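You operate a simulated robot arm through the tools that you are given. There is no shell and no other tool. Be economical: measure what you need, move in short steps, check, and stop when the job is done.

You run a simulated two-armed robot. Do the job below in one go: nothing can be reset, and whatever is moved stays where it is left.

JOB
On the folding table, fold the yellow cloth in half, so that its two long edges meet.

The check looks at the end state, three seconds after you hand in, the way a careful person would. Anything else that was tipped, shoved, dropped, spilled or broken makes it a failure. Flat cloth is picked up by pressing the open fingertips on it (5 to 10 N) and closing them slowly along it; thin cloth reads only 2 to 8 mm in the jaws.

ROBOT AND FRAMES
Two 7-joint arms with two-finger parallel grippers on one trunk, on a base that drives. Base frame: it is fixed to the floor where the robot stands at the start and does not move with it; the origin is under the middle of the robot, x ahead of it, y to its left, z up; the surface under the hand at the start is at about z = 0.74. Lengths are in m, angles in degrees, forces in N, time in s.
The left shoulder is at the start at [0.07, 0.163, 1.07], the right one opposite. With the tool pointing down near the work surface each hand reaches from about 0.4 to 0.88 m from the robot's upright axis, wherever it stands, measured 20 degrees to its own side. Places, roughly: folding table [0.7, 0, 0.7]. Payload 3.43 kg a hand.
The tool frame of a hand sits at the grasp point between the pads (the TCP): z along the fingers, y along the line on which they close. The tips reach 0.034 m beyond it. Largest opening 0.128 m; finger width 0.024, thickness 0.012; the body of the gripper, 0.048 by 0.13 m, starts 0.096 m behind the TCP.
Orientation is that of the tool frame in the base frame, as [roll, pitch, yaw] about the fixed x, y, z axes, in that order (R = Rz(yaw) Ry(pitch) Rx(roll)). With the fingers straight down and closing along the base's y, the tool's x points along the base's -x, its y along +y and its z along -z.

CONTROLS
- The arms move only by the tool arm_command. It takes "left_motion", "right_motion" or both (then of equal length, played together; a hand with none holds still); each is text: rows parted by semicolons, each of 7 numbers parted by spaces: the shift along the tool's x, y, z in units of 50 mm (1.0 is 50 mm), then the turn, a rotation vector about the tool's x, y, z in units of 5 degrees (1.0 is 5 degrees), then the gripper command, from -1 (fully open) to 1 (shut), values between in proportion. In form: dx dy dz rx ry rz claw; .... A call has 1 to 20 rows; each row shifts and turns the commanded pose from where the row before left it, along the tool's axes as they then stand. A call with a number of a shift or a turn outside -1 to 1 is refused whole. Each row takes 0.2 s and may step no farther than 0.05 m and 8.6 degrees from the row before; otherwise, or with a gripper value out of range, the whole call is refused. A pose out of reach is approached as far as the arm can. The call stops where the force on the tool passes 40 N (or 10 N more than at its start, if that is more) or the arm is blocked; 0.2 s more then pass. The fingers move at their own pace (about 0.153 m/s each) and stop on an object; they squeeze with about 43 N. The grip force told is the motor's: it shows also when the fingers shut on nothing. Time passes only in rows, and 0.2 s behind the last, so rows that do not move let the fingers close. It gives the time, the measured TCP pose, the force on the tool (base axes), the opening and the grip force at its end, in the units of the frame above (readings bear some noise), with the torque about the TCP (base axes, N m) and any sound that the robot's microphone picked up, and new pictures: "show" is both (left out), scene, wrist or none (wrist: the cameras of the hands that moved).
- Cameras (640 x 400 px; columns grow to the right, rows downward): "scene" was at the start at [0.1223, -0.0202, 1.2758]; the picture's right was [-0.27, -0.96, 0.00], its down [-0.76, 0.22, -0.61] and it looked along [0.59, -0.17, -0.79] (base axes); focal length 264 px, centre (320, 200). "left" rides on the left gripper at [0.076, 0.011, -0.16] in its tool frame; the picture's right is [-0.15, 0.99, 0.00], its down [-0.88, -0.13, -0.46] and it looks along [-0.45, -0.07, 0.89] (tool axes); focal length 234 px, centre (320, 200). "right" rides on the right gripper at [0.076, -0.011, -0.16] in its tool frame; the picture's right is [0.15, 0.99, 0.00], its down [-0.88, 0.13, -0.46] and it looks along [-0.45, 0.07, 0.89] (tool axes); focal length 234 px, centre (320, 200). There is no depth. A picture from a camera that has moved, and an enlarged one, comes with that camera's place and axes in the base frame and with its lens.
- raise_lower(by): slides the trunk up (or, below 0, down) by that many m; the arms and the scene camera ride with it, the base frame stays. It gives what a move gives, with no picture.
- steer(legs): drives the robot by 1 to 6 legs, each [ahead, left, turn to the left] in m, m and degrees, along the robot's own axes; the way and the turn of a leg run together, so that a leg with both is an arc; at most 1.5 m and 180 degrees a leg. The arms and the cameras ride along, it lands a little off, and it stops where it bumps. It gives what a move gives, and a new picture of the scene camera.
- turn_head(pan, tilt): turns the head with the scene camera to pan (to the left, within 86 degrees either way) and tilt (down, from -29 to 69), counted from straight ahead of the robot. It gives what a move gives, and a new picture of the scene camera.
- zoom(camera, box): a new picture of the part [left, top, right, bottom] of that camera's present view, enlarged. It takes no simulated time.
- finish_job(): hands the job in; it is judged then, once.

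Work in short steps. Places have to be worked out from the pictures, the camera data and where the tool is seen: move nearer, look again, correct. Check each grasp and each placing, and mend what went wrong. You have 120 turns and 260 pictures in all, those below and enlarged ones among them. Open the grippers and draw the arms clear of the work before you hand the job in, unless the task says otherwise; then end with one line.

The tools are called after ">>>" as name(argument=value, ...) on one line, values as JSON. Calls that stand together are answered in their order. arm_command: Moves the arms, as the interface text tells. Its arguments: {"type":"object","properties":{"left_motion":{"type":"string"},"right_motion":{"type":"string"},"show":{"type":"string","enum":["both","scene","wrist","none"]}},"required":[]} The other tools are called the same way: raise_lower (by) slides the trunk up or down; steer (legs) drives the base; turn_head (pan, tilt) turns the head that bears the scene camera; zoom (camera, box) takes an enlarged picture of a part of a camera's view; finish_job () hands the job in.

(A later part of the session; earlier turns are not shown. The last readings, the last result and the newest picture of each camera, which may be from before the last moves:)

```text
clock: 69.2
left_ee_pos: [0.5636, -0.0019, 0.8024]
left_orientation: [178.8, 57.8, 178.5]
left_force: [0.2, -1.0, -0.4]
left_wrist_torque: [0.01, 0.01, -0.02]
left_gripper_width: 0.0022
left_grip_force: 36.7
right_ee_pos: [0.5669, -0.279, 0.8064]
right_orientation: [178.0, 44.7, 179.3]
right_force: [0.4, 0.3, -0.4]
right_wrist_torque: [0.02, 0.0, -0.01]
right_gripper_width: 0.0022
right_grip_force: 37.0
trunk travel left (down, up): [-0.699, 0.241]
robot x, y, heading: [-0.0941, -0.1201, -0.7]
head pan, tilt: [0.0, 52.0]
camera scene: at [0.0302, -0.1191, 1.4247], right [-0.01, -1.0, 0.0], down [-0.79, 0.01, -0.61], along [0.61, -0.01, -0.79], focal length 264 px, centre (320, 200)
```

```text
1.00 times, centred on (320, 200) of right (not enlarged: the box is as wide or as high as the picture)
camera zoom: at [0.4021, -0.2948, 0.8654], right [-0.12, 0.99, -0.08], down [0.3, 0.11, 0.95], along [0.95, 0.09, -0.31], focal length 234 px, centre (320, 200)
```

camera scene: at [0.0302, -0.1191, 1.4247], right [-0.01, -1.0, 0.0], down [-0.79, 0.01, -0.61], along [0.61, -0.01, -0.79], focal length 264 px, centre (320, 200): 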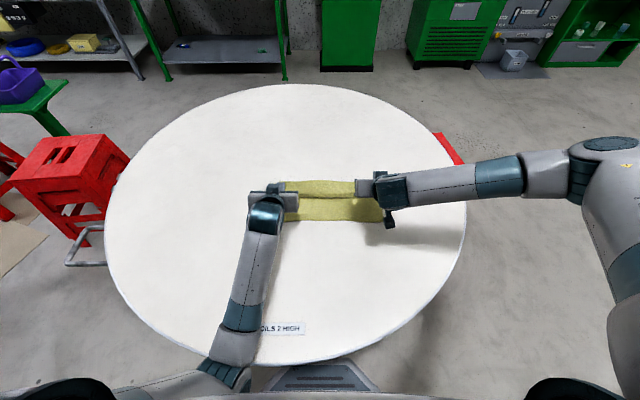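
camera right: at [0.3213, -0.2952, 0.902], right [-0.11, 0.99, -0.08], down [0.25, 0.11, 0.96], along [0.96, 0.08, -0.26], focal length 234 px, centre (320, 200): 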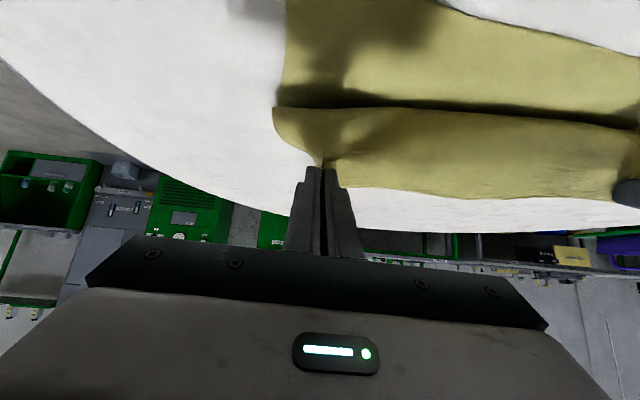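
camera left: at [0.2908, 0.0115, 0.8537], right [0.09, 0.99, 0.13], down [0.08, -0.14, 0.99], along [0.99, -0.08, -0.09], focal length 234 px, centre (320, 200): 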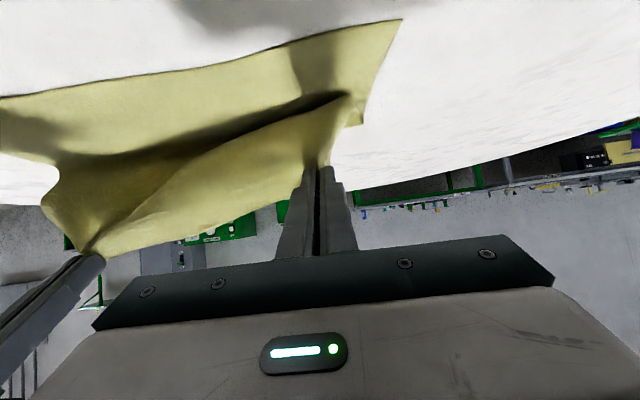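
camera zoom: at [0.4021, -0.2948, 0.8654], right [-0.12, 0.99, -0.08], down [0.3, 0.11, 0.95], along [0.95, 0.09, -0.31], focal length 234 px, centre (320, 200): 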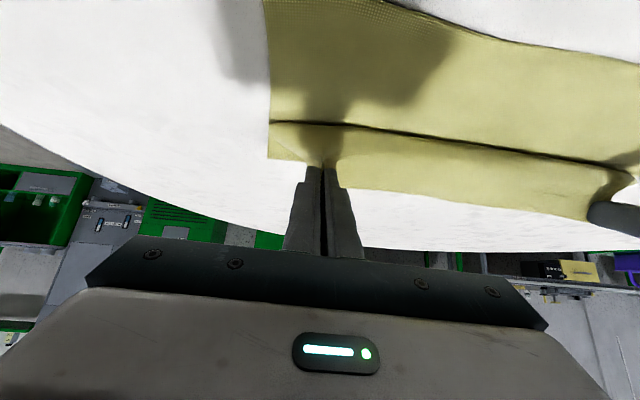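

The fold is at about 0.642 and the near edge at 0.4826, slightly generous, which is what I want since the final pull will take it up. I'll continue low: down 0.015 and back 0.04, then down 0.01 and back 0.035.

>>> raise_lower(by=-0.015)

>>> steer(legs=[[-0.04, 0, 0]])

>>> raise_lower(by=-0.01)

>>> steer(legs=[[-0.035, 0, 0]])

>>> zoom(camera="scene", box=[220, 120, 444, 260])

>>> zoom(camera="right", box=[220, 50, 460, 200])

>>> zoom(camera="left", box=[200, 50, 440, 200])

```text
clock: 69.8
left_ee_pos: [0.5612, -0.0013, 0.7885]
left_orientation: [178.9, 57.9, 178.4]
left_force: [0.0, -1.3, 0.3]
left_wrist_torque: [-0.02, -0.02, -0.03]
left_gripper_width: 0.0018
left_grip_force: 37.6
right_ee_pos: [0.5665, -0.2792, 0.7934]
right_orientation: [178.1, 44.8, 179.2]
right_force: [0.4, 0.2, -0.2]
right_wrist_torque: [-0.03, 0.0, -0.02]
right_gripper_width: 0.0019
right_grip_force: 36.3
trunk travel left (down, up): [-0.684, 0.256]
robot x, y, heading: [-0.0945, -0.117, -0.7]
head pan, tilt: [0.0, 52.0]
```

```text
clock: 70.7
left_ee_pos: [0.5234, -0.0019, 0.7871]
left_orientation: [178.8, 57.8, 178.5]
left_force: [-0.3, -0.2, -0.6]
left_wrist_torque: [0.0, 0.05, -0.04]
left_gripper_width: 0.0022
left_grip_force: 36.9
right_ee_pos: [0.5279, -0.2793, 0.792]
right_orientation: [178.1, 45.0, 179.3]
right_force: [0.0, 0.5, 0.4]
right_wrist_torque: [-0.01, 0.01, 0.03]
right_gripper_width: 0.0019
right_grip_force: 36.4
trunk travel left (down, up): [-0.684, 0.256]
robot x, y, heading: [-0.1371, -0.1148, -0.5]
head pan, tilt: [0.0, 52.0]
camera scene: at [-0.0106, -0.1187, 1.4099], right [-0.01, -1.0, 0.0], down [-0.79, 0.01, -0.62], along [0.62, -0.01, -0.79], focal length 264 px, centre (320, 200)
```

scene: 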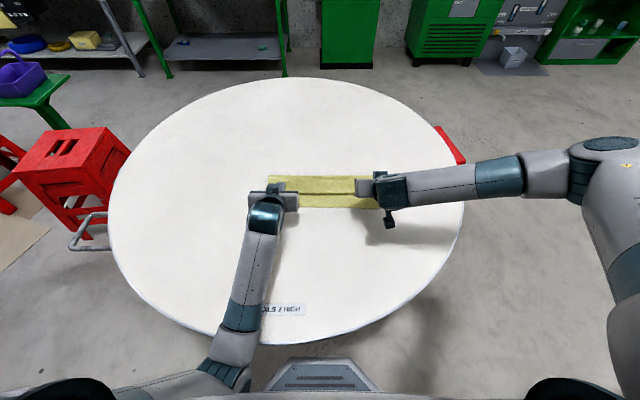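

```text
clock: 71.3
left_ee_pos: [0.5211, -0.0007, 0.7777]
left_orientation: [178.8, 57.9, 178.4]
left_force: [0.2, -0.3, -0.4]
left_wrist_torque: [0.0, 0.01, -0.04]
left_gripper_width: 0.0023
left_grip_force: 37.1
right_ee_pos: [0.5273, -0.2774, 0.7815]
right_orientation: [177.9, 44.9, 179.2]
right_force: [-0.3, 0.8, 0.8]
right_wrist_torque: [0.0, -0.03, -0.01]
right_gripper_width: 0.0019
right_grip_force: 36.8
trunk travel left (down, up): [-0.674, 0.266]
robot x, y, heading: [-0.1355, -0.116, -0.2]
head pan, tilt: [0.0, 52.0]
```

```text
clock: 72.2
left_ee_pos: [0.4883, -0.0008, 0.7774]
left_orientation: [178.8, 57.9, 178.5]
left_force: [0.3, -0.7, 0.1]
left_wrist_torque: [0.0, -0.01, -0.05]
left_gripper_width: 0.0017
left_grip_force: 36.7
right_ee_pos: [0.493, -0.2786, 0.781]
right_orientation: [178.1, 44.9, 179.3]
right_force: [0.2, 0.5, 0.2]
right_wrist_torque: [-0.01, -0.02, -0.02]
right_gripper_width: 0.0016
right_grip_force: 36.2
trunk travel left (down, up): [-0.674, 0.266]
robot x, y, heading: [-0.167, -0.1178, -0.6]
head pan, tilt: [0.0, 52.0]
camera scene: at [-0.0449, -0.1183, 1.3999], right [-0.01, -1.0, 0.0], down [-0.79, 0.01, -0.62], along [0.62, -0.01, -0.79], focal length 264 px, centre (320, 200)
```

scene: 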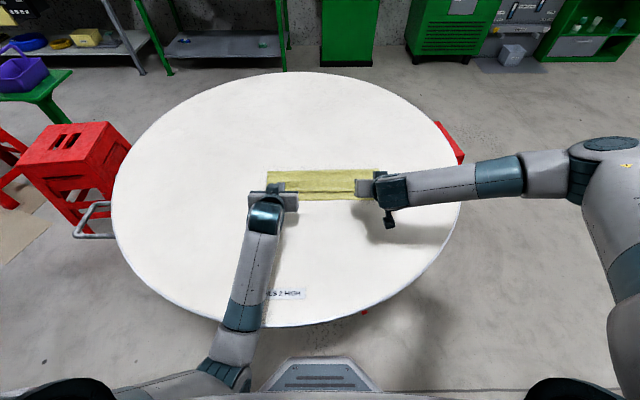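

```text
2.86 times, centred on (332, 190) of scene
camera zoom: at [-0.0449, -0.1183, 1.3999], right [-0.01, -1.0, 0.0], down [-0.79, 0.01, -0.62], along [0.62, -0.01, -0.79], focal length 754 px, centre (286, 229)
```

zoom: 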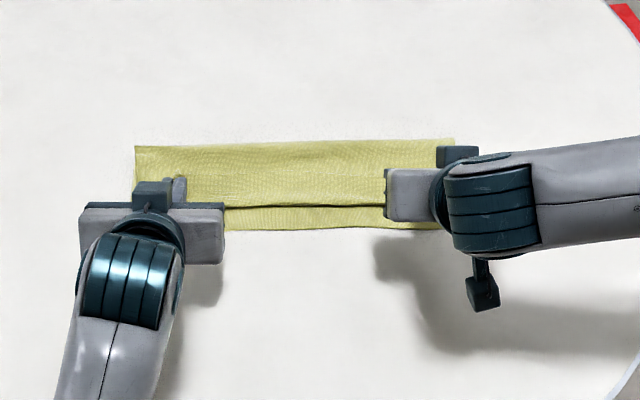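

```text
2.67 times, centred on (340, 125) of right
camera zoom: at [0.3276, -0.2942, 0.8409], right [-0.12, 0.99, -0.08], down [0.3, 0.11, 0.95], along [0.95, 0.09, -0.31], focal length 624 px, centre (267, 400)
```

zoom: 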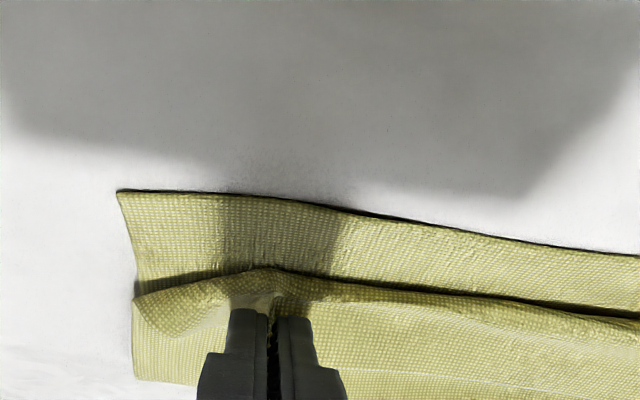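

```text
2.67 times, centred on (320, 125) of left
camera zoom: at [0.3126, 0.012, 0.7983], right [0.09, 0.99, 0.13], down [0.08, -0.14, 0.99], along [0.99, -0.07, -0.09], focal length 624 px, centre (320, 400)
```

zoom: 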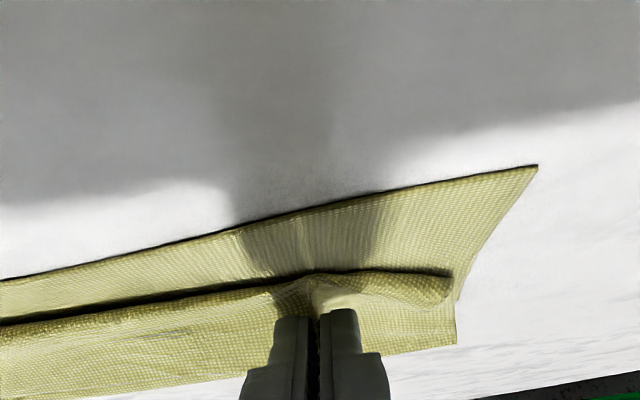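

The fold-to-edge distance is now about 0.129, close to half. To limit further creep I'll lift slightly (10 mm) while moving back 0.03, then lower.

>>> raise_lower(by=0.01)

>>> steer(legs=[[-0.03, 0, 0]])

>>> zoom(camera="scene", box=[220, 120, 444, 260])

>>> zoom(camera="right", box=[220, 50, 460, 200])

>>> zoom(camera="left", box=[200, 50, 440, 200])

```text
clock: 72.7
left_ee_pos: [0.4876, -0.0008, 0.7878]
left_orientation: [178.7, 57.9, 178.5]
left_force: [-0.1, -0.6, -0.8]
left_wrist_torque: [0.01, -0.01, -0.04]
left_gripper_width: 0.0019
left_grip_force: 36.8
right_ee_pos: [0.4924, -0.2778, 0.793]
right_orientation: [178.0, 44.9, 179.3]
right_force: [0.0, 0.9, 0.6]
right_wrist_torque: [0.01, 0.0, -0.02]
right_gripper_width: 0.0019
right_grip_force: 36.6
trunk travel left (down, up): [-0.684, 0.256]
robot x, y, heading: [-0.1734, -0.1142, -0.5]
head pan, tilt: [0.0, 52.0]
```

```text
clock: 73.6
left_ee_pos: [0.4578, 0.0006, 0.7876]
left_orientation: [178.8, 57.8, 178.4]
left_force: [-0.4, 0.1, 0.6]
left_wrist_torque: [0.04, 0.04, -0.02]
left_gripper_width: 0.0022
left_grip_force: 36.9
right_ee_pos: [0.4648, -0.2777, 0.7916]
right_orientation: [178.0, 44.8, 179.4]
right_force: [0.8, 0.2, -0.4]
right_wrist_torque: [0.02, 0.01, -0.01]
right_gripper_width: 0.0019
right_grip_force: 36.8
trunk travel left (down, up): [-0.684, 0.256]
robot x, y, heading: [-0.1961, -0.1155, -0.6]
head pan, tilt: [0.0, 52.0]
camera scene: at [-0.0731, -0.118, 1.4098], right [-0.01, -1.0, 0.0], down [-0.79, 0.01, -0.62], along [0.62, -0.01, -0.79], focal length 264 px, centre (320, 200)
```

scene: 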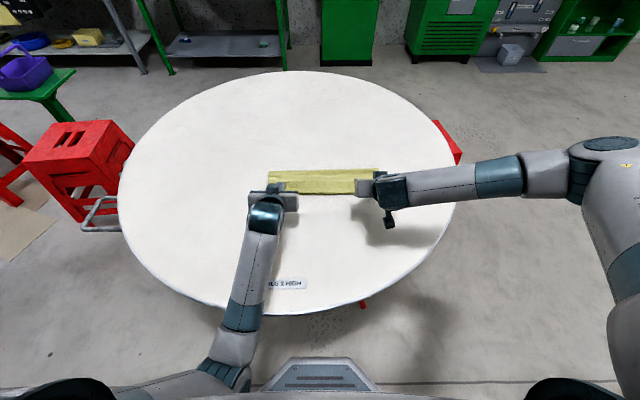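

```text
2.86 times, centred on (332, 190) of scene
camera zoom: at [-0.0731, -0.118, 1.4098], right [-0.01, -1.0, 0.0], down [-0.79, 0.01, -0.62], along [0.62, -0.01, -0.79], focal length 754 px, centre (286, 229)
```

zoom: 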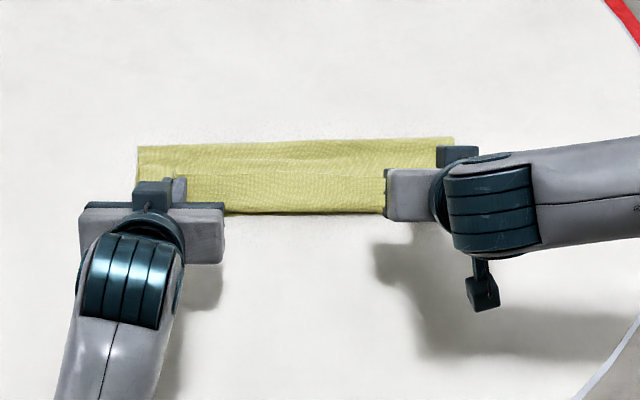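

```text
2.67 times, centred on (340, 125) of right
camera zoom: at [0.2991, -0.2936, 0.8505], right [-0.12, 0.99, -0.08], down [0.3, 0.11, 0.95], along [0.95, 0.09, -0.31], focal length 624 px, centre (267, 400)
```

zoom: 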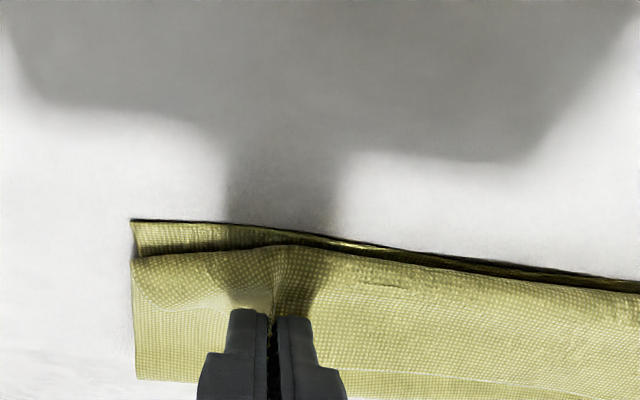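

```text
2.67 times, centred on (320, 125) of left
camera zoom: at [0.2841, 0.0125, 0.808], right [0.09, 0.99, 0.13], down [0.08, -0.14, 0.99], along [0.99, -0.07, -0.09], focal length 624 px, centre (320, 400)
```

zoom: 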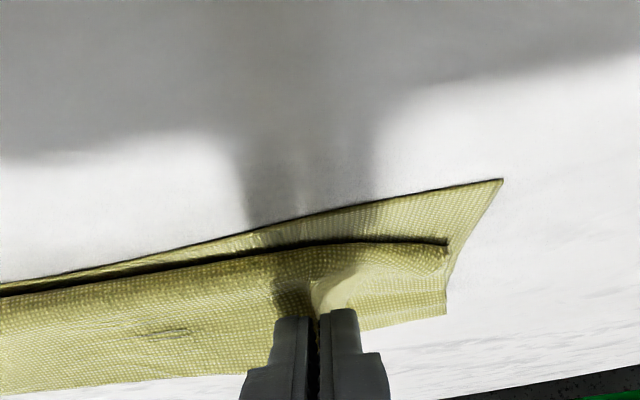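

The hem keeps dragging the fold along, because the grip was taken for the far-side orientation. Better to pull the top out flat past the near edge, release it, and re-grip the overshooting edge in its final orientation. Then I can re-lay without a hem. First, pull back and lower.

>>> steer(legs=[[-0.05, 0, 0]])

>>> raise_lower(by=-0.014)

>>> zoom(camera="scene", box=[220, 120, 444, 260])

>>> zoom(camera="right", box=[220, 50, 460, 200])

```text
clock: 74.5
left_ee_pos: [0.4083, 0.0012, 0.7877]
left_orientation: [178.8, 58.0, 178.5]
left_force: [-0.3, 0.3, 0.7]
left_wrist_torque: [0.01, 0.02, -0.04]
left_gripper_width: 0.0021
left_grip_force: 36.9
right_ee_pos: [0.4145, -0.277, 0.7921]
right_orientation: [178.0, 44.9, 179.3]
right_force: [-0.1, 0.3, -0.4]
right_wrist_torque: [0.0, -0.02, 0.01]
right_gripper_width: 0.0019
right_grip_force: 36.3
trunk travel left (down, up): [-0.684, 0.256]
robot x, y, heading: [-0.2472, -0.1148, -0.8]
head pan, tilt: [0.0, 52.0]
camera scene: at [-0.1237, -0.1174, 1.4099], right [-0.01, -1.0, 0.0], down [-0.79, 0.01, -0.62], along [0.62, -0.01, -0.79], focal length 264 px, centre (320, 200)
```

scene: 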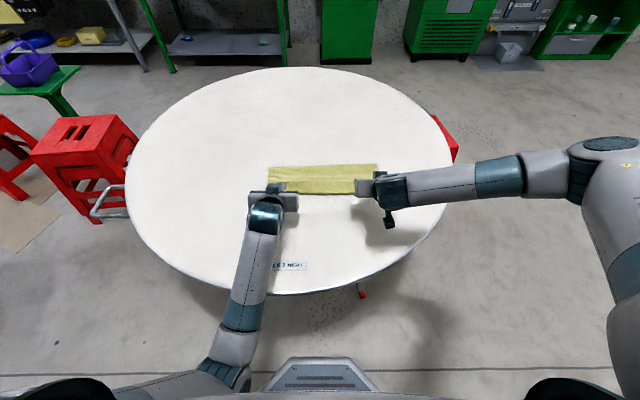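

```text
clock: 75.1
left_ee_pos: [0.4103, -0.0002, 0.7747]
left_orientation: [178.8, 57.9, 178.4]
left_force: [0.6, -0.8, -0.1]
left_wrist_torque: [0.02, -0.02, -0.07]
left_gripper_width: 0.0019
left_grip_force: 37.2
right_ee_pos: [0.4143, -0.2771, 0.7788]
right_orientation: [178.0, 44.9, 179.3]
right_force: [0.4, 0.5, 0.4]
right_wrist_torque: [0.01, -0.03, -0.01]
right_gripper_width: 0.0019
right_grip_force: 36.3
trunk travel left (down, up): [-0.67, 0.27]
robot x, y, heading: [-0.2471, -0.1151, -0.6]
head pan, tilt: [0.0, 52.0]
```

```text
2.86 times, centred on (332, 190) of scene
camera zoom: at [-0.1243, -0.1171, 1.396], right [-0.01, -1.0, 0.0], down [-0.79, 0.01, -0.62], along [0.62, -0.01, -0.79], focal length 754 px, centre (286, 229)
```

zoom: 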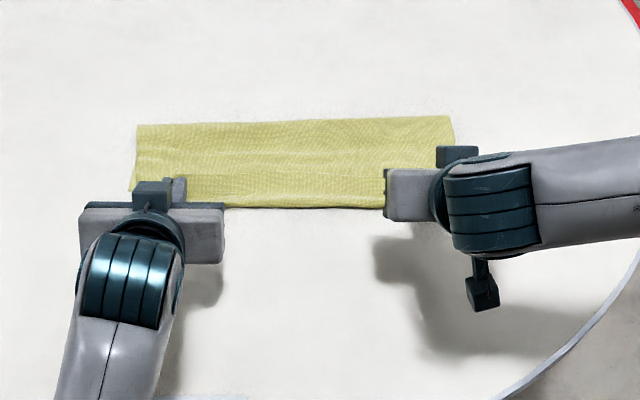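

```text
2.67 times, centred on (340, 125) of right
camera zoom: at [0.2488, -0.2927, 0.8374], right [-0.12, 0.99, -0.08], down [0.3, 0.11, 0.95], along [0.95, 0.09, -0.31], focal length 624 px, centre (267, 400)
```

zoom: 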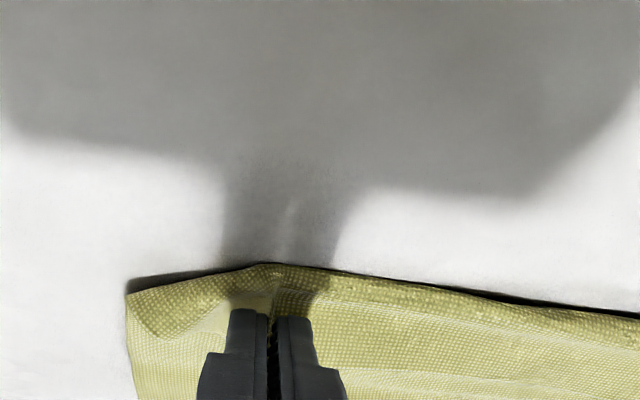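

The top is laid out past the near edge. I'll open the fingers a little and draw the hands straight back and up.

>>> arm_command(left_motion="0 0 0 0 0 0 0.8;0 0 0 0 0 0 0.6;0 0 0 0 0 0 0.5;0 0 -0.4 0 0 0 0.5;0 0 -0.6 0 0 0 0.5;-0.3 0 -0.8 0 0 0 0.5;-0.5 0 -0.8 0 0 0 0.5;0 0 0 0 0 0 0.5", right_motion="0 0 0 0 0 0 0.8;0 0 0 0 0 0 0.6;0 0 0 0 0 0 0.5;0 0 -0.4 0 0 0 0.5;0 0 -0.6 0 0 0 0.5;-0.3 0 -0.8 0 0 0 0.5;-0.5 0 -0.8 0 0 0 0.5;0 0 0 0 0 0 0.5")

>>> zoom(camera="scene", box=[220, 120, 444, 260])

```text
clock: 76.9
left_ee_pos: [0.3166, 0.0093, 0.8681]
left_orientation: [175.5, 57.1, 175.6]
left_force: [0.7, -0.5, -0.2]
left_wrist_torque: [0.0, 0.0, 0.01]
left_gripper_width: 0.0322
left_grip_force: 0.2
right_ee_pos: [0.3519, -0.2815, 0.8971]
right_orientation: [178.1, 44.9, 179.4]
right_force: [0.0, -0.3, -0.1]
right_wrist_torque: [-0.01, 0.03, 0.01]
right_gripper_width: 0.032
right_grip_force: 0.0
trunk travel left (down, up): [-0.67, 0.27]
robot x, y, heading: [-0.2494, -0.1128, -0.4]
head pan, tilt: [0.0, 52.0]
camera scene: at [-0.1224, -0.1175, 1.3958], right [-0.01, -1.0, 0.0], down [-0.79, 0.01, -0.62], along [0.61, -0.01, -0.79], focal length 264 px, centre (320, 200)
camera right: at [0.1866, -0.2969, 0.9564], right [-0.12, 0.99, -0.08], down [0.3, 0.11, 0.95], along [0.95, 0.09, -0.31], focal length 234 px, centre (320, 200)
camera left: at [0.1418, 0.0216, 0.8908], right [0.09, 0.98, 0.16], down [0.09, -0.17, 0.98], along [0.99, -0.07, -0.11], focal length 234 px, centre (320, 200)
```

scene: 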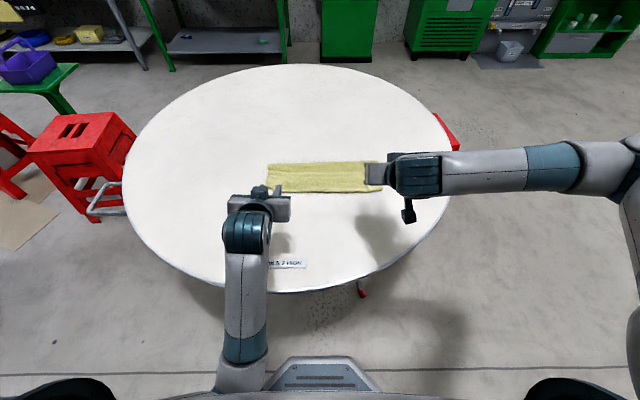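
right: 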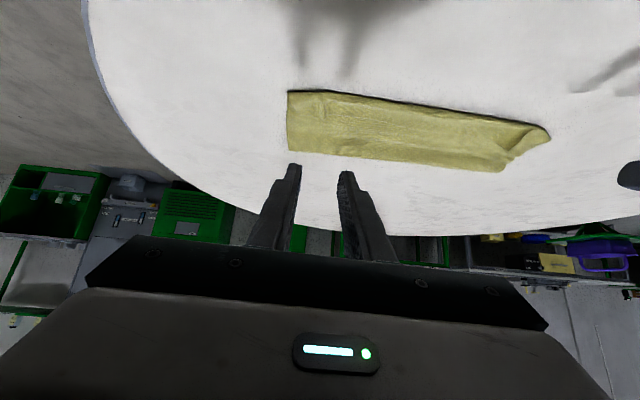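
left: 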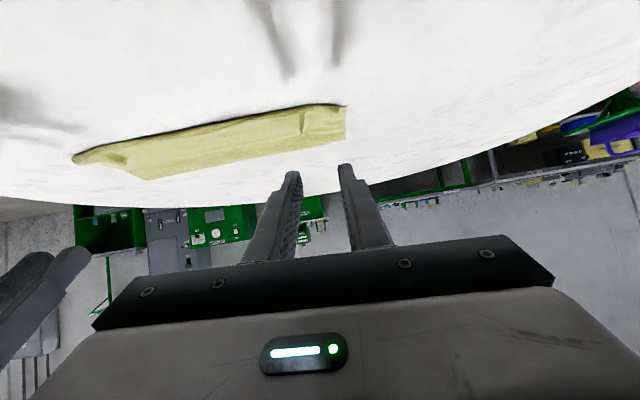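

```text
2.86 times, centred on (332, 190) of scene
camera zoom: at [-0.1224, -0.1175, 1.3958], right [-0.01, -1.0, 0.0], down [-0.79, 0.01, -0.62], along [0.61, -0.01, -0.79], focal length 754 px, centre (286, 229)
```

zoom: 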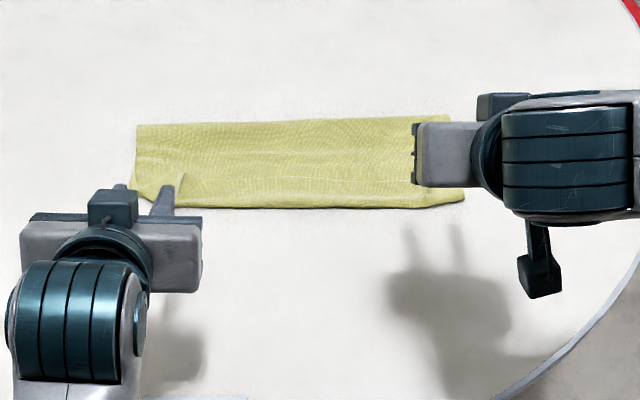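

Released cleanly. I'll move the hands sideways out of the way and look closely at the edges.

>>> arm_command(left_motion="-0.3 0.6 -0.3 0 0 0 0.5;-0.3 0.6 -0.3 0 0 0 0.5;0 0.6 0 0 0 0 0.5;0 0 0 0 0 0 0.5", right_motion="-0.3 -0.6 -0.3 0 0 0 0.5;-0.3 -0.6 -0.3 0 0 0 0.5;0 -0.6 0 0 0 0 0.5;0 0 0 0 0 0 0.5", show="scene")

>>> zoom(camera="scene", box=[255, 140, 399, 230])

>>> zoom(camera="right", box=[200, 40, 640, 315])

>>> zoom(camera="left", box=[0, 40, 440, 315])

```text
clock: 77.9
left_ee_pos: [0.3121, 0.0902, 0.9196]
left_orientation: [178.8, 57.8, 178.6]
left_force: [-0.5, 0.3, 0.7]
left_wrist_torque: [0.0, -0.04, 0.01]
left_gripper_width: 0.032
left_grip_force: 0.2
right_ee_pos: [0.3518, -0.3717, 0.9385]
right_orientation: [178.0, 45.0, 179.4]
right_force: [1.0, -0.4, 1.0]
right_wrist_torque: [0.0, 0.01, 0.0]
right_gripper_width: 0.032
right_grip_force: 0.1
trunk travel left (down, up): [-0.67, 0.27]
robot x, y, heading: [-0.2538, -0.1157, -0.8]
head pan, tilt: [0.0, 52.0]
camera scene: at [-0.1225, -0.1174, 1.3958], right [-0.01, -1.0, 0.0], down [-0.79, 0.01, -0.62], along [0.62, -0.01, -0.79], focal length 264 px, centre (320, 200)
```

scene: 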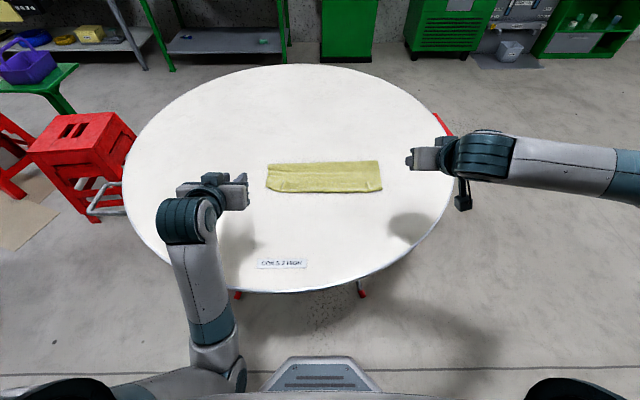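

```text
4.44 times, centred on (327, 185) of scene
camera zoom: at [-0.1225, -0.1174, 1.3958], right [-0.01, -1.0, 0.0], down [-0.79, 0.01, -0.62], along [0.62, -0.01, -0.79], focal length 1174 px, centre (289, 267)
```

zoom: 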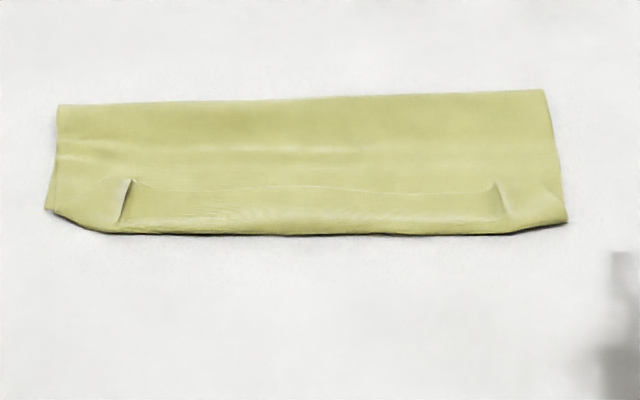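

```text
1.45 times, centred on (420, 178) of right
camera zoom: at [0.1875, -0.388, 0.9975], right [-0.12, 0.99, -0.08], down [0.3, 0.11, 0.95], along [0.95, 0.09, -0.31], focal length 341 px, centre (174, 233)
```

zoom: 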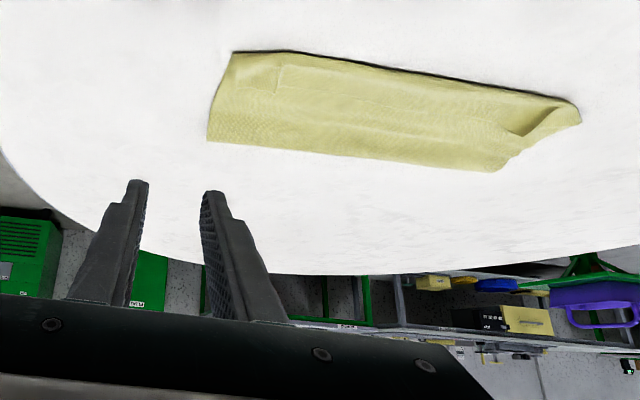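

```text
1.45 times, centred on (220, 178) of left
camera zoom: at [0.1367, 0.102, 0.94], right [0.09, 0.99, 0.13], down [0.08, -0.14, 0.99], along [0.99, -0.07, -0.09], focal length 341 px, centre (466, 233)
```

zoom: 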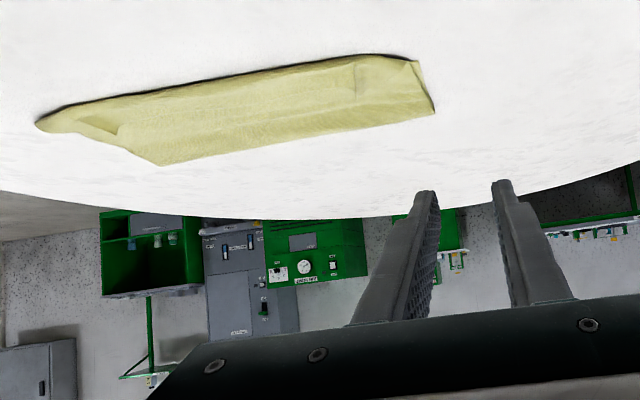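

The top edge is tucked back as a hem about 2–4 cm wide, so this won't do as it is. A grasp taken with the fingers leaning away (negative tilt) and laid with positive tilt would rotate the edge properly. I'll test in free air whether the arms can take about -35° of tilt.

>>> arm_command(left_motion="0 0 -0.3 0 1 0 0.5;0 0 0 0 1 0 0.5;0 0 0 0 1 0 0.5;0 0 0 0 1 0 0.5;0 0 0 0 1 0 0.5;0 0 0 0 1 0 0.5;0 0 0 0 1 0 0.5;0 0 0 0 1 0 0.5;0 0 0 0 1 0 0.5;0 0 0 0 1 0 0.5;0 0 0 0 1 0 0.5;0 0 0 0 1 0 0.5;0 0 0 0 1 0 0.5;-0.4 0 0 0 1 0 0.5;-0.4 0 0 0 1 0 0.5;-0.4 0 0 0 1 0 0.5;-0.4 0 0 0 1 0 0.5;-0.4 0 0 0 1 0 0.5;-0.4 0 0 0 1 0 0.5;0 0 0 0 0 0 0.5", right_motion="0 0 -0.3 0 1 0 0.5;0 0 0 0 1 0 0.5;0 0 0 0 1 0 0.5;0 0 0 0 1 0 0.5;0 0 0 0 1 0 0.5;0 0 0 0 1 0 0.5;0 0 0 0 1 0 0.5;0 0 0 0 1 0 0.5;0 0 0 0 1 0 0.5;0 0 0 0 1 0 0.5;0 0 0 0 1 0 0.5;0 0 0 0 1 0 0.5;0 0 0 0 1 0 0.5;-0.4 0 0 0 1 0 0.5;-0.4 0 0 0 1 0 0.5;-0.4 0 0 0 1 0 0.5;-0.4 0 0 0 0 0 0.5;-0.4 0 0 0 0 0 0.5;-0.4 0 0 0 0 0 0.5;0 0 0 0 0 0 0.5", show="scene")

```text
clock: 79.0
left_ee_pos: [0.3016, 0.1757, 0.9207]
left_orientation: [165.6, 37.5, 175.0]
left_force: [-0.2, 0.3, -0.2]
left_wrist_torque: [0.02, 0.02, -0.02]
left_gripper_width: 0.0319
left_grip_force: 0.0
left hand out of reach, approached as far as the arm can: row 4, 5
right_ee_pos: [0.3433, -0.3701, 0.949]
right_orientation: [178.5, 25.0, -179.9]
right_force: [0.6, 0.2, 0.5]
right_wrist_torque: [-0.04, -0.02, 0.01]
right_gripper_width: 0.0322
right_grip_force: 0.0
trunk travel left (down, up): [-0.67, 0.27]
robot x, y, heading: [-0.2465, -0.1207, -0.7]
head pan, tilt: [0.0, 52.0]
stopped in row 5 (left hand): the arm was blocked; the commanded pose is now the measured one
camera scene: at [-0.1221, -0.1154, 1.3958], right [-0.01, -1.0, 0.0], down [-0.79, 0.01, -0.61], along [0.61, -0.01, -0.79], focal length 264 px, centre (320, 200)
```

scene: 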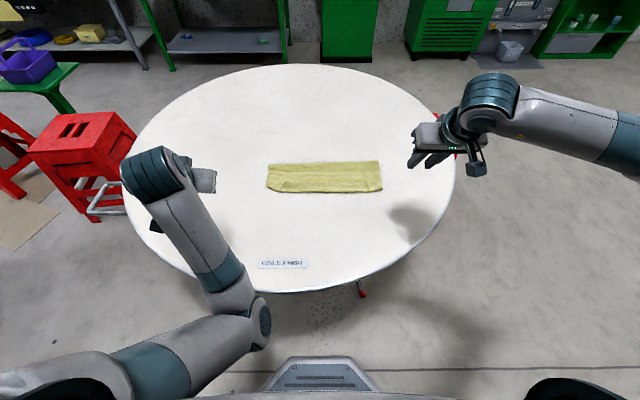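

The left arm was cramped. I'll move both hands forward and up while rotating them toward vertical and beyond.

>>> arm_command(left_motion="-0.37 0 -0.1 0 0 0 0.5;-0.37 0 0.1 0 0 0 0.5;-0.37 0 0.1 0 0.5 0 0.5;-0.37 0 0.1 0 1 0 0.5;-0.37 0 0.1 0 1 0 0.5;-0.37 0 0.1 0 1 0 0.5;-0.37 0 0.1 0 1 0 0.5;-0.37 0 0 0 1 0 0.5;-0.37 0 0 0 1 0 0.5;0 0 0 0 1 0 0.5;0 0 0 0 0 0 0.5", right_motion="-0.37 0 0.05 0 1 0 0.5;-0.37 0 0.05 0 1 0 0.5;-0.37 0 0.05 0 1 0 0.5;-0.37 0 0.05 0 1 0 0.5;-0.37 0 0 0 1 0 0.5;-0.37 0 0 0 1 0 0.5;-0.37 0 0 0 1 0 0.5;-0.37 0 0 0 1 0 0.5;-0.37 0 0 0 1 0 0.5;0 0 0 0 1 0 0.5;0 0 0 0 0 0 0.5", show="scene")

```text
clock: 81.3
left_ee_pos: [0.4582, 0.1724, 0.9768]
left_orientation: [168.8, 0.9, -176.4]
left_force: [-0.6, 0.5, -0.1]
left_wrist_torque: [-0.03, 0.03, 0.0]
left_gripper_width: 0.0319
left_grip_force: 0.1
right_ee_pos: [0.4842, -0.3611, 0.9561]
right_orientation: [178.4, -25.0, -178.7]
right_force: [-0.2, 0.5, -0.2]
right_wrist_torque: [-0.05, 0.03, 0.02]
right_gripper_width: 0.0318
right_grip_force: 0.0
right hand out of reach, approached as far as the arm can: row 10
trunk travel left (down, up): [-0.67, 0.27]
robot x, y, heading: [-0.2465, -0.1178, -0.9]
head pan, tilt: [0.0, 52.0]
camera scene: at [-0.123, -0.1169, 1.3959], right [-0.01, -1.0, 0.0], down [-0.79, 0.01, -0.62], along [0.62, -0.01, -0.79], focal length 264 px, centre (320, 200)
```

scene: 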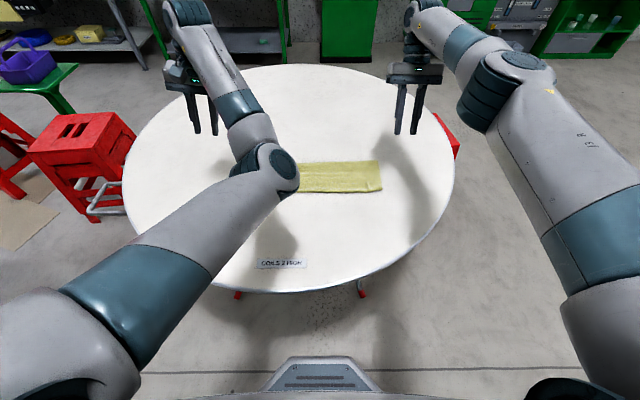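

Negative tilt is possible but awkward. A simpler plan uses vertical fingers only. I'll pinch the raised hem ridges at about (0.454,-0.003) and (0.447,-0.28), pull the hem out flat toward the robot, then re-grip the flat overshooting edge and re-lay it. Hovering over the ridges first.

>>> arm_command(left_motion="0 -0.57 0.4 -0.37 0 0.12 0.5;0 -0.57 0.4 -0.37 0 0.12 0.5;0 -0.57 0.4 -0.37 0 0.12 0.5;0 -0.57 0.4 -0.37 0 0.12 0.5;0 -0.57 0.4 -0.37 0 0.12 0.5;0 -0.57 0.4 -0.37 0 0.12 0.5;0 0 0 0 0 0 0.5", right_motion="-0.056 0.27 0.38 0 -0.83 0 0.5;-0.028 0.27 0.38 0 -0.83 0 0.5;0 0.27 0.38 0 -0.83 0 0.5;0.032 0.27 0.38 0 -0.83 0 0.5;0.062 0.27 0.38 0 -0.83 0 0.5;0.092 0.27 0.38 0 -0.83 0 0.5;0 0 0 0 0 0 0.5")

```text
clock: 83.2
left_ee_pos: [0.4787, 0.0823, 0.8313]
left_orientation: [156.0, 1.7, -177.4]
left_force: [-0.4, -0.3, -0.3]
left_wrist_torque: [-0.02, -0.01, 0.0]
left_gripper_width: 0.032
left_grip_force: 0.1
right_ee_pos: [0.4494, -0.2755, 0.8489]
right_orientation: [178.5, 0.1, -179.3]
right_force: [-0.1, -0.9, 0.6]
right_wrist_torque: [-0.01, -0.03, 0.01]
right_gripper_width: 0.0318
right_grip_force: 0.0
trunk travel left (down, up): [-0.67, 0.27]
robot x, y, heading: [-0.2507, -0.116, -0.9]
head pan, tilt: [0.0, 52.0]
stopped in row 7 (left hand): the arm was blocked; the commanded pose is now the measured one
camera scene: at [-0.1228, -0.1171, 1.3959], right [-0.01, -1.0, 0.0], down [-0.79, 0.01, -0.62], along [0.62, -0.01, -0.79], focal length 264 px, centre (320, 200)
camera right: at [0.3749, -0.2938, 1.0079], right [-0.16, 0.99, 0.03], down [0.88, 0.13, 0.46], along [0.45, 0.1, -0.89], focal length 234 px, centre (320, 200)
camera left: at [0.4008, 0.0241, 0.9796], right [0.09, 0.91, 0.41], down [0.88, -0.26, 0.39], along [0.46, 0.32, -0.83], focal length 234 px, centre (320, 200)
```

scene: 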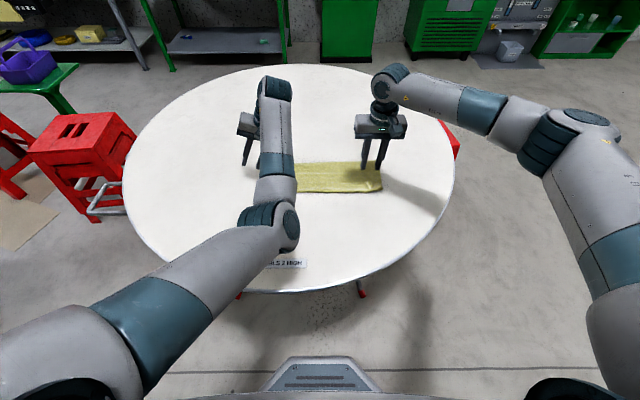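
right: 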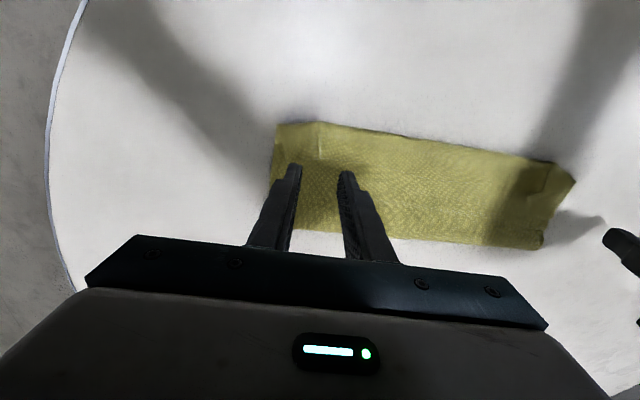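
left: 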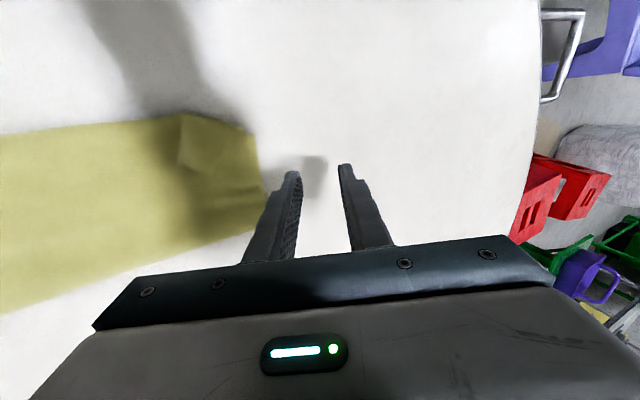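

The left arm has flipped to an elbow-in posture and is blocked. I'll stretch it out forward-left and up to straighten it, untwisting the wrist.

>>> arm_command(left_motion="0 0 -0.6 0 0 0 0.5;-0.5 0.53 -0.3 -0.6 0 0 0.5;-0.5 0.53 -0.3 -0.6 0 0 0.5;-0.5 0.53 -0.15 -0.6 0 0 0.5;-0.5 0.53 -0.15 -0.6 0 0 0.5;-0.5 0.53 -0.15 -0.6 0 0 0.5;-0.5 0.53 -0.15 -0.6 0 0 0.5;-0.5 0.53 -0.15 -0.6 0 0 0.5;-0.5 0.53 -0.15 -0.6 0 0 0.5;-0.5 0.3 0 -0.6 0 0 0.5;0 0 0 0 0 0 0.5", show="scene")

```text
clock: 85.5
left_ee_pos: [0.5818, 0.2067, 1.0343]
left_orientation: [129.1, 1.6, -177.3]
left_force: [0.0, -0.8, 0.2]
left_wrist_torque: [-0.01, 0.01, -0.03]
left_gripper_width: 0.0322
left_grip_force: 0.0
left hand out of reach, approached as far as the arm can: row 6, 7, 8, 9, 10
right_ee_pos: [0.4501, -0.2758, 0.8494]
right_orientation: [178.6, 0.0, -179.2]
right_force: [0.1, 0.1, -0.3]
right_wrist_torque: [-0.02, 0.02, -0.03]
right_gripper_width: 0.032
right_grip_force: 0.1
trunk travel left (down, up): [-0.67, 0.27]
robot x, y, heading: [-0.2462, -0.1182, -0.7]
head pan, tilt: [0.0, 52.0]
camera scene: at [-0.1229, -0.1173, 1.3959], right [-0.01, -1.0, 0.0], down [-0.79, 0.01, -0.62], along [0.62, -0.01, -0.79], focal length 264 px, centre (320, 200)
```

scene: 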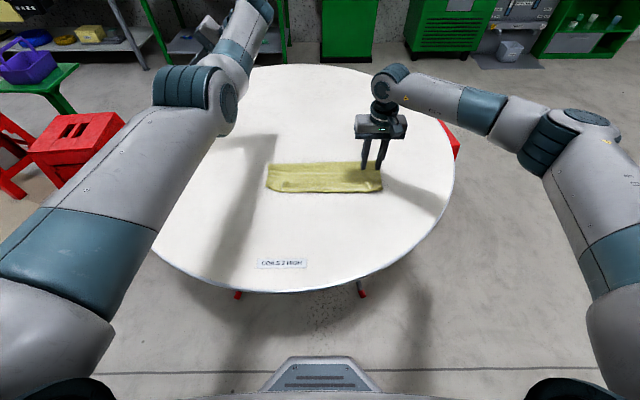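

My wrist roll sign was wrong, because positive rx increases roll. Untwisting now in place, well clear of everything.

>>> arm_command(left_motion="0 0 0 1 0 0 0.5;0 0 0 1 0 0 0.5;0 0 0 1 0 0 0.5;0 0 0 1 0 0 0.5;0 0 0 1 0 0 0.5;0 0 0 1 0 0 0.5;0 0 0 1 0 0 0.5;0 0 0 1 0 0 0.5;0 0 0 1 0 0 0.5;0 0 0 1 0 0 0.5;0 0 0 0 0 0 0.5", show="scene")

```text
clock: 88.0
left_ee_pos: [0.5801, 0.2065, 1.0348]
left_orientation: [179.2, 1.6, -177.5]
left_force: [0.5, 0.3, -0.1]
left_wrist_torque: [0.0, -0.01, 0.01]
left_gripper_width: 0.0319
left_grip_force: 0.1
right_ee_pos: [0.4498, -0.2768, 0.8494]
right_orientation: [178.5, 0.0, -179.2]
right_force: [-0.1, 0.9, 1.0]
right_wrist_torque: [-0.01, 0.0, -0.03]
right_gripper_width: 0.0321
right_grip_force: 0.1
trunk travel left (down, up): [-0.67, 0.27]
robot x, y, heading: [-0.2461, -0.1158, -0.5]
head pan, tilt: [0.0, 52.0]
camera scene: at [-0.1229, -0.1177, 1.3959], right [-0.01, -1.0, 0.0], down [-0.79, 0.01, -0.62], along [0.62, -0.01, -0.79], focal length 264 px, centre (320, 200)
```

scene: 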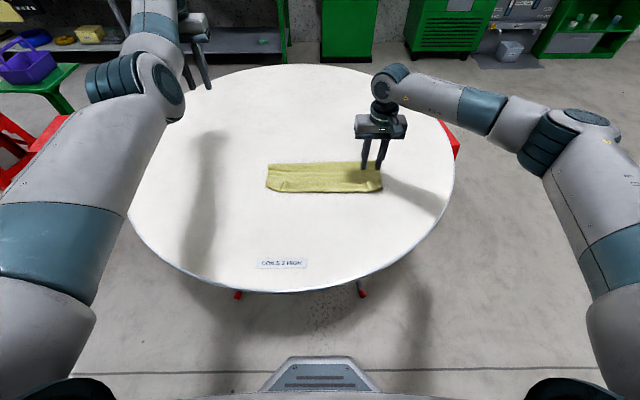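

The left arm is elbow-out again. Bringing it over the left ridge.

>>> arm_command(left_motion="0.27 -0.41 0.38 0 -0.03 0.05 0.5;0.27 -0.41 0.38 0 -0.03 0.05 0.5;0.27 -0.41 0.38 0 -0.03 0.05 0.5;0.27 -0.41 0.38 0 -0.03 0.05 0.5;0.27 -0.41 0.38 0 -0.03 0.05 0.5;0.27 -0.41 0.38 0 -0.03 0.05 0.5;0.27 -0.41 0.38 0 -0.03 0.05 0.5;0.27 -0.41 0.38 0 -0.03 0.05 0.5;0.27 -0.41 0.38 0 -0.03 0.05 0.5;0.27 -0.41 0.38 0 -0.03 0.05 0.5;0 0 0 0 0 0 0.5")

>>> zoom(camera="right", box=[220, 90, 460, 240])

```text
clock: 90.5
left_ee_pos: [0.4729, 0.0425, 0.8527]
left_orientation: [177.5, 4.8, -177.3]
left_force: [-0.6, 0.0, 0.3]
left_wrist_torque: [0.02, -0.03, 0.01]
left_gripper_width: 0.0319
left_grip_force: 0.1
right_ee_pos: [0.45, -0.2769, 0.849]
right_orientation: [178.5, 0.1, -179.3]
right_force: [-0.5, 0.0, -0.2]
right_wrist_torque: [-0.04, 0.04, 0.0]
right_gripper_width: 0.032
right_grip_force: 0.0
trunk travel left (down, up): [-0.67, 0.27]
robot x, y, heading: [-0.2512, -0.117, -0.7]
head pan, tilt: [0.0, 52.0]
stopped in row 11 (left hand): the arm was blocked; the commanded pose is now the measured one
camera scene: at [-0.1229, -0.1169, 1.3959], right [-0.01, -1.0, 0.0], down [-0.79, 0.01, -0.62], along [0.62, -0.01, -0.79], focal length 264 px, centre (320, 200)
camera left: at [0.3836, 0.0425, 1.0062], right [0.09, 0.99, 0.06], down [0.85, -0.11, 0.52], along [0.53, 0.0, -0.85], focal length 234 px, centre (320, 200)
```

scene: 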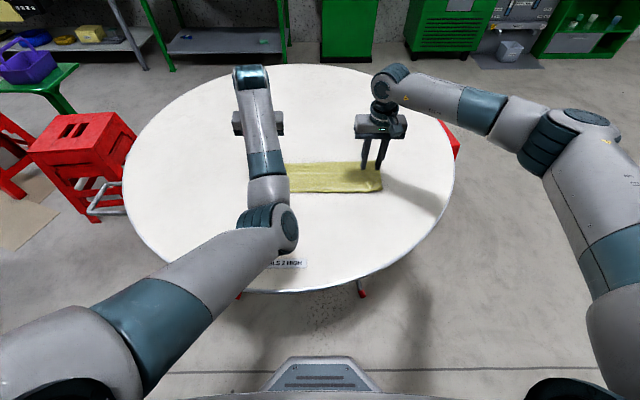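
left: 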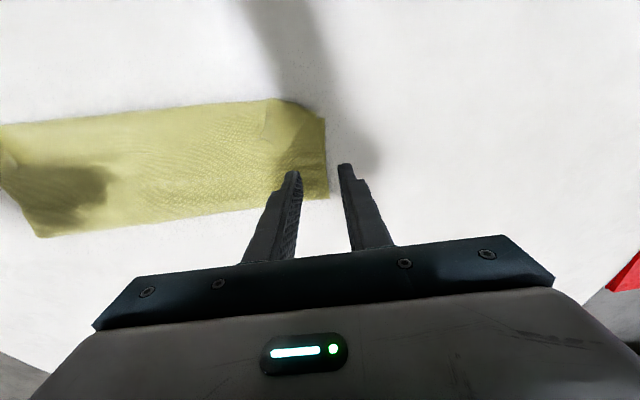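

```text
2.67 times, centred on (340, 165) of right
camera zoom: at [0.3749, -0.2936, 1.008], right [-0.16, 0.99, 0.03], down [0.88, 0.13, 0.46], along [0.45, 0.1, -0.89], focal length 624 px, centre (267, 293)
```

zoom: 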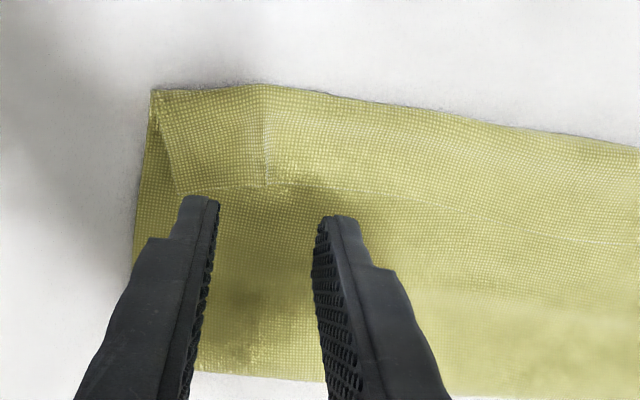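

The left elbow swung inward again on the way back. I'll go out again with the wrist rolled the other way (fingers leaning inward) to force the elbow outward, then return.

>>> arm_command(left_motion="0 0 -0.6 0 0 0 0.5;-0.4 0.4 -0.4 0.5 0 0 0.5;-0.4 0.6 -0.3 0.7 0 0 0.5;-0.4 0.6 -0.3 0.7 0 0 0.5;-0.4 0.6 -0.3 0.7 0 0 0.5;-0.2 0.6 -0.3 0.7 0 0 0.5;-0.2 0.6 -0.3 0.7 0 0 0.5;0 0.6 -0.1 0.7 0 0 0.5;0 0.6 -0.1 0.7 0 0 0.5;0 0.6 -0.1 0.7 0 0 0.5;0 0 0 0.7 0 0 0.5;0 0 0 0.7 0 0 0.5;0 0 0 0 0 0 0.5", show="scene")

```text
clock: 93.3
left_ee_pos: [0.5435, 0.3027, 0.9486]
left_orientation: [-144.8, 4.9, -177.4]
left_force: [0.5, 0.2, -0.1]
left_wrist_torque: [0.01, 0.0, 0.0]
left_gripper_width: 0.0318
left_grip_force: 0.0
left hand out of reach, approached as far as the arm can: row 11, 12
right_ee_pos: [0.4498, -0.2764, 0.8496]
right_orientation: [178.5, 0.2, -179.3]
right_force: [-0.7, 0.2, 0.2]
right_wrist_torque: [0.03, 0.04, 0.0]
right_gripper_width: 0.0319
right_grip_force: 0.1
trunk travel left (down, up): [-0.67, 0.27]
robot x, y, heading: [-0.2492, -0.1189, -0.7]
head pan, tilt: [0.0, 52.0]
camera scene: at [-0.1231, -0.1174, 1.3959], right [-0.01, -1.0, 0.0], down [-0.79, 0.01, -0.62], along [0.62, -0.01, -0.79], focal length 264 px, centre (320, 200)
```

scene: 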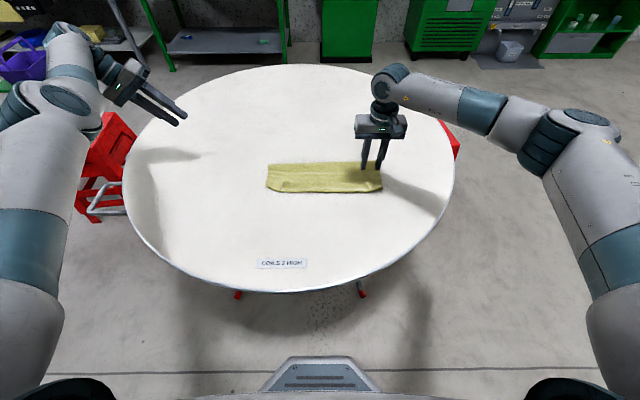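

Now the left arm mirrors the right, elbow out. I'll return inward keeping the roll at first, then straighten.

>>> arm_command(left_motion="0.2 -0.507 0.40 0 0 0 0.5;0.2 -0.507 0.40 0 0 0 0.5;0.2 -0.507 0.40 0 0 0 0.5;0.2 -0.507 0.40 0 0 0 0.5;0.2 -0.507 0.40 0 0 0 0.5;0 0 0 -1 0 0 0.5;0 0 0 -1 0 0 0.5;0 0 0 -1 0 0 0.5;0 0 0 -1 0 0 0.5;0 0 0 -1 0 0 0.5;0 0 0 -1 0 0 0.5;0 0 0 -1 0 0 0.5;0 0 0 0 0 0 0.5", show="scene")

```text
clock: 96.2
left_ee_pos: [0.5027, 0.1395, 0.9349]
left_orientation: [-179.8, 4.8, -177.5]
left_force: [-0.2, -0.7, -0.8]
left_wrist_torque: [-0.01, -0.01, 0.03]
left_gripper_width: 0.032
left_grip_force: 0.1
right_ee_pos: [0.4497, -0.2771, 0.8494]
right_orientation: [178.5, 0.1, -179.3]
right_force: [-0.1, 0.2, -0.3]
right_wrist_torque: [-0.02, -0.02, 0.01]
right_gripper_width: 0.0322
right_grip_force: 0.1
trunk travel left (down, up): [-0.67, 0.27]
robot x, y, heading: [-0.2478, -0.1159, -0.5]
head pan, tilt: [0.0, 52.0]
camera scene: at [-0.1229, -0.1169, 1.3959], right [-0.01, -1.0, 0.0], down [-0.79, 0.01, -0.62], along [0.62, -0.01, -0.79], focal length 264 px, centre (320, 200)
```

scene: 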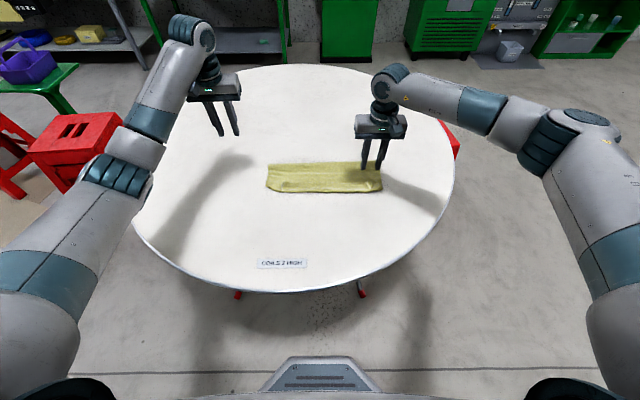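

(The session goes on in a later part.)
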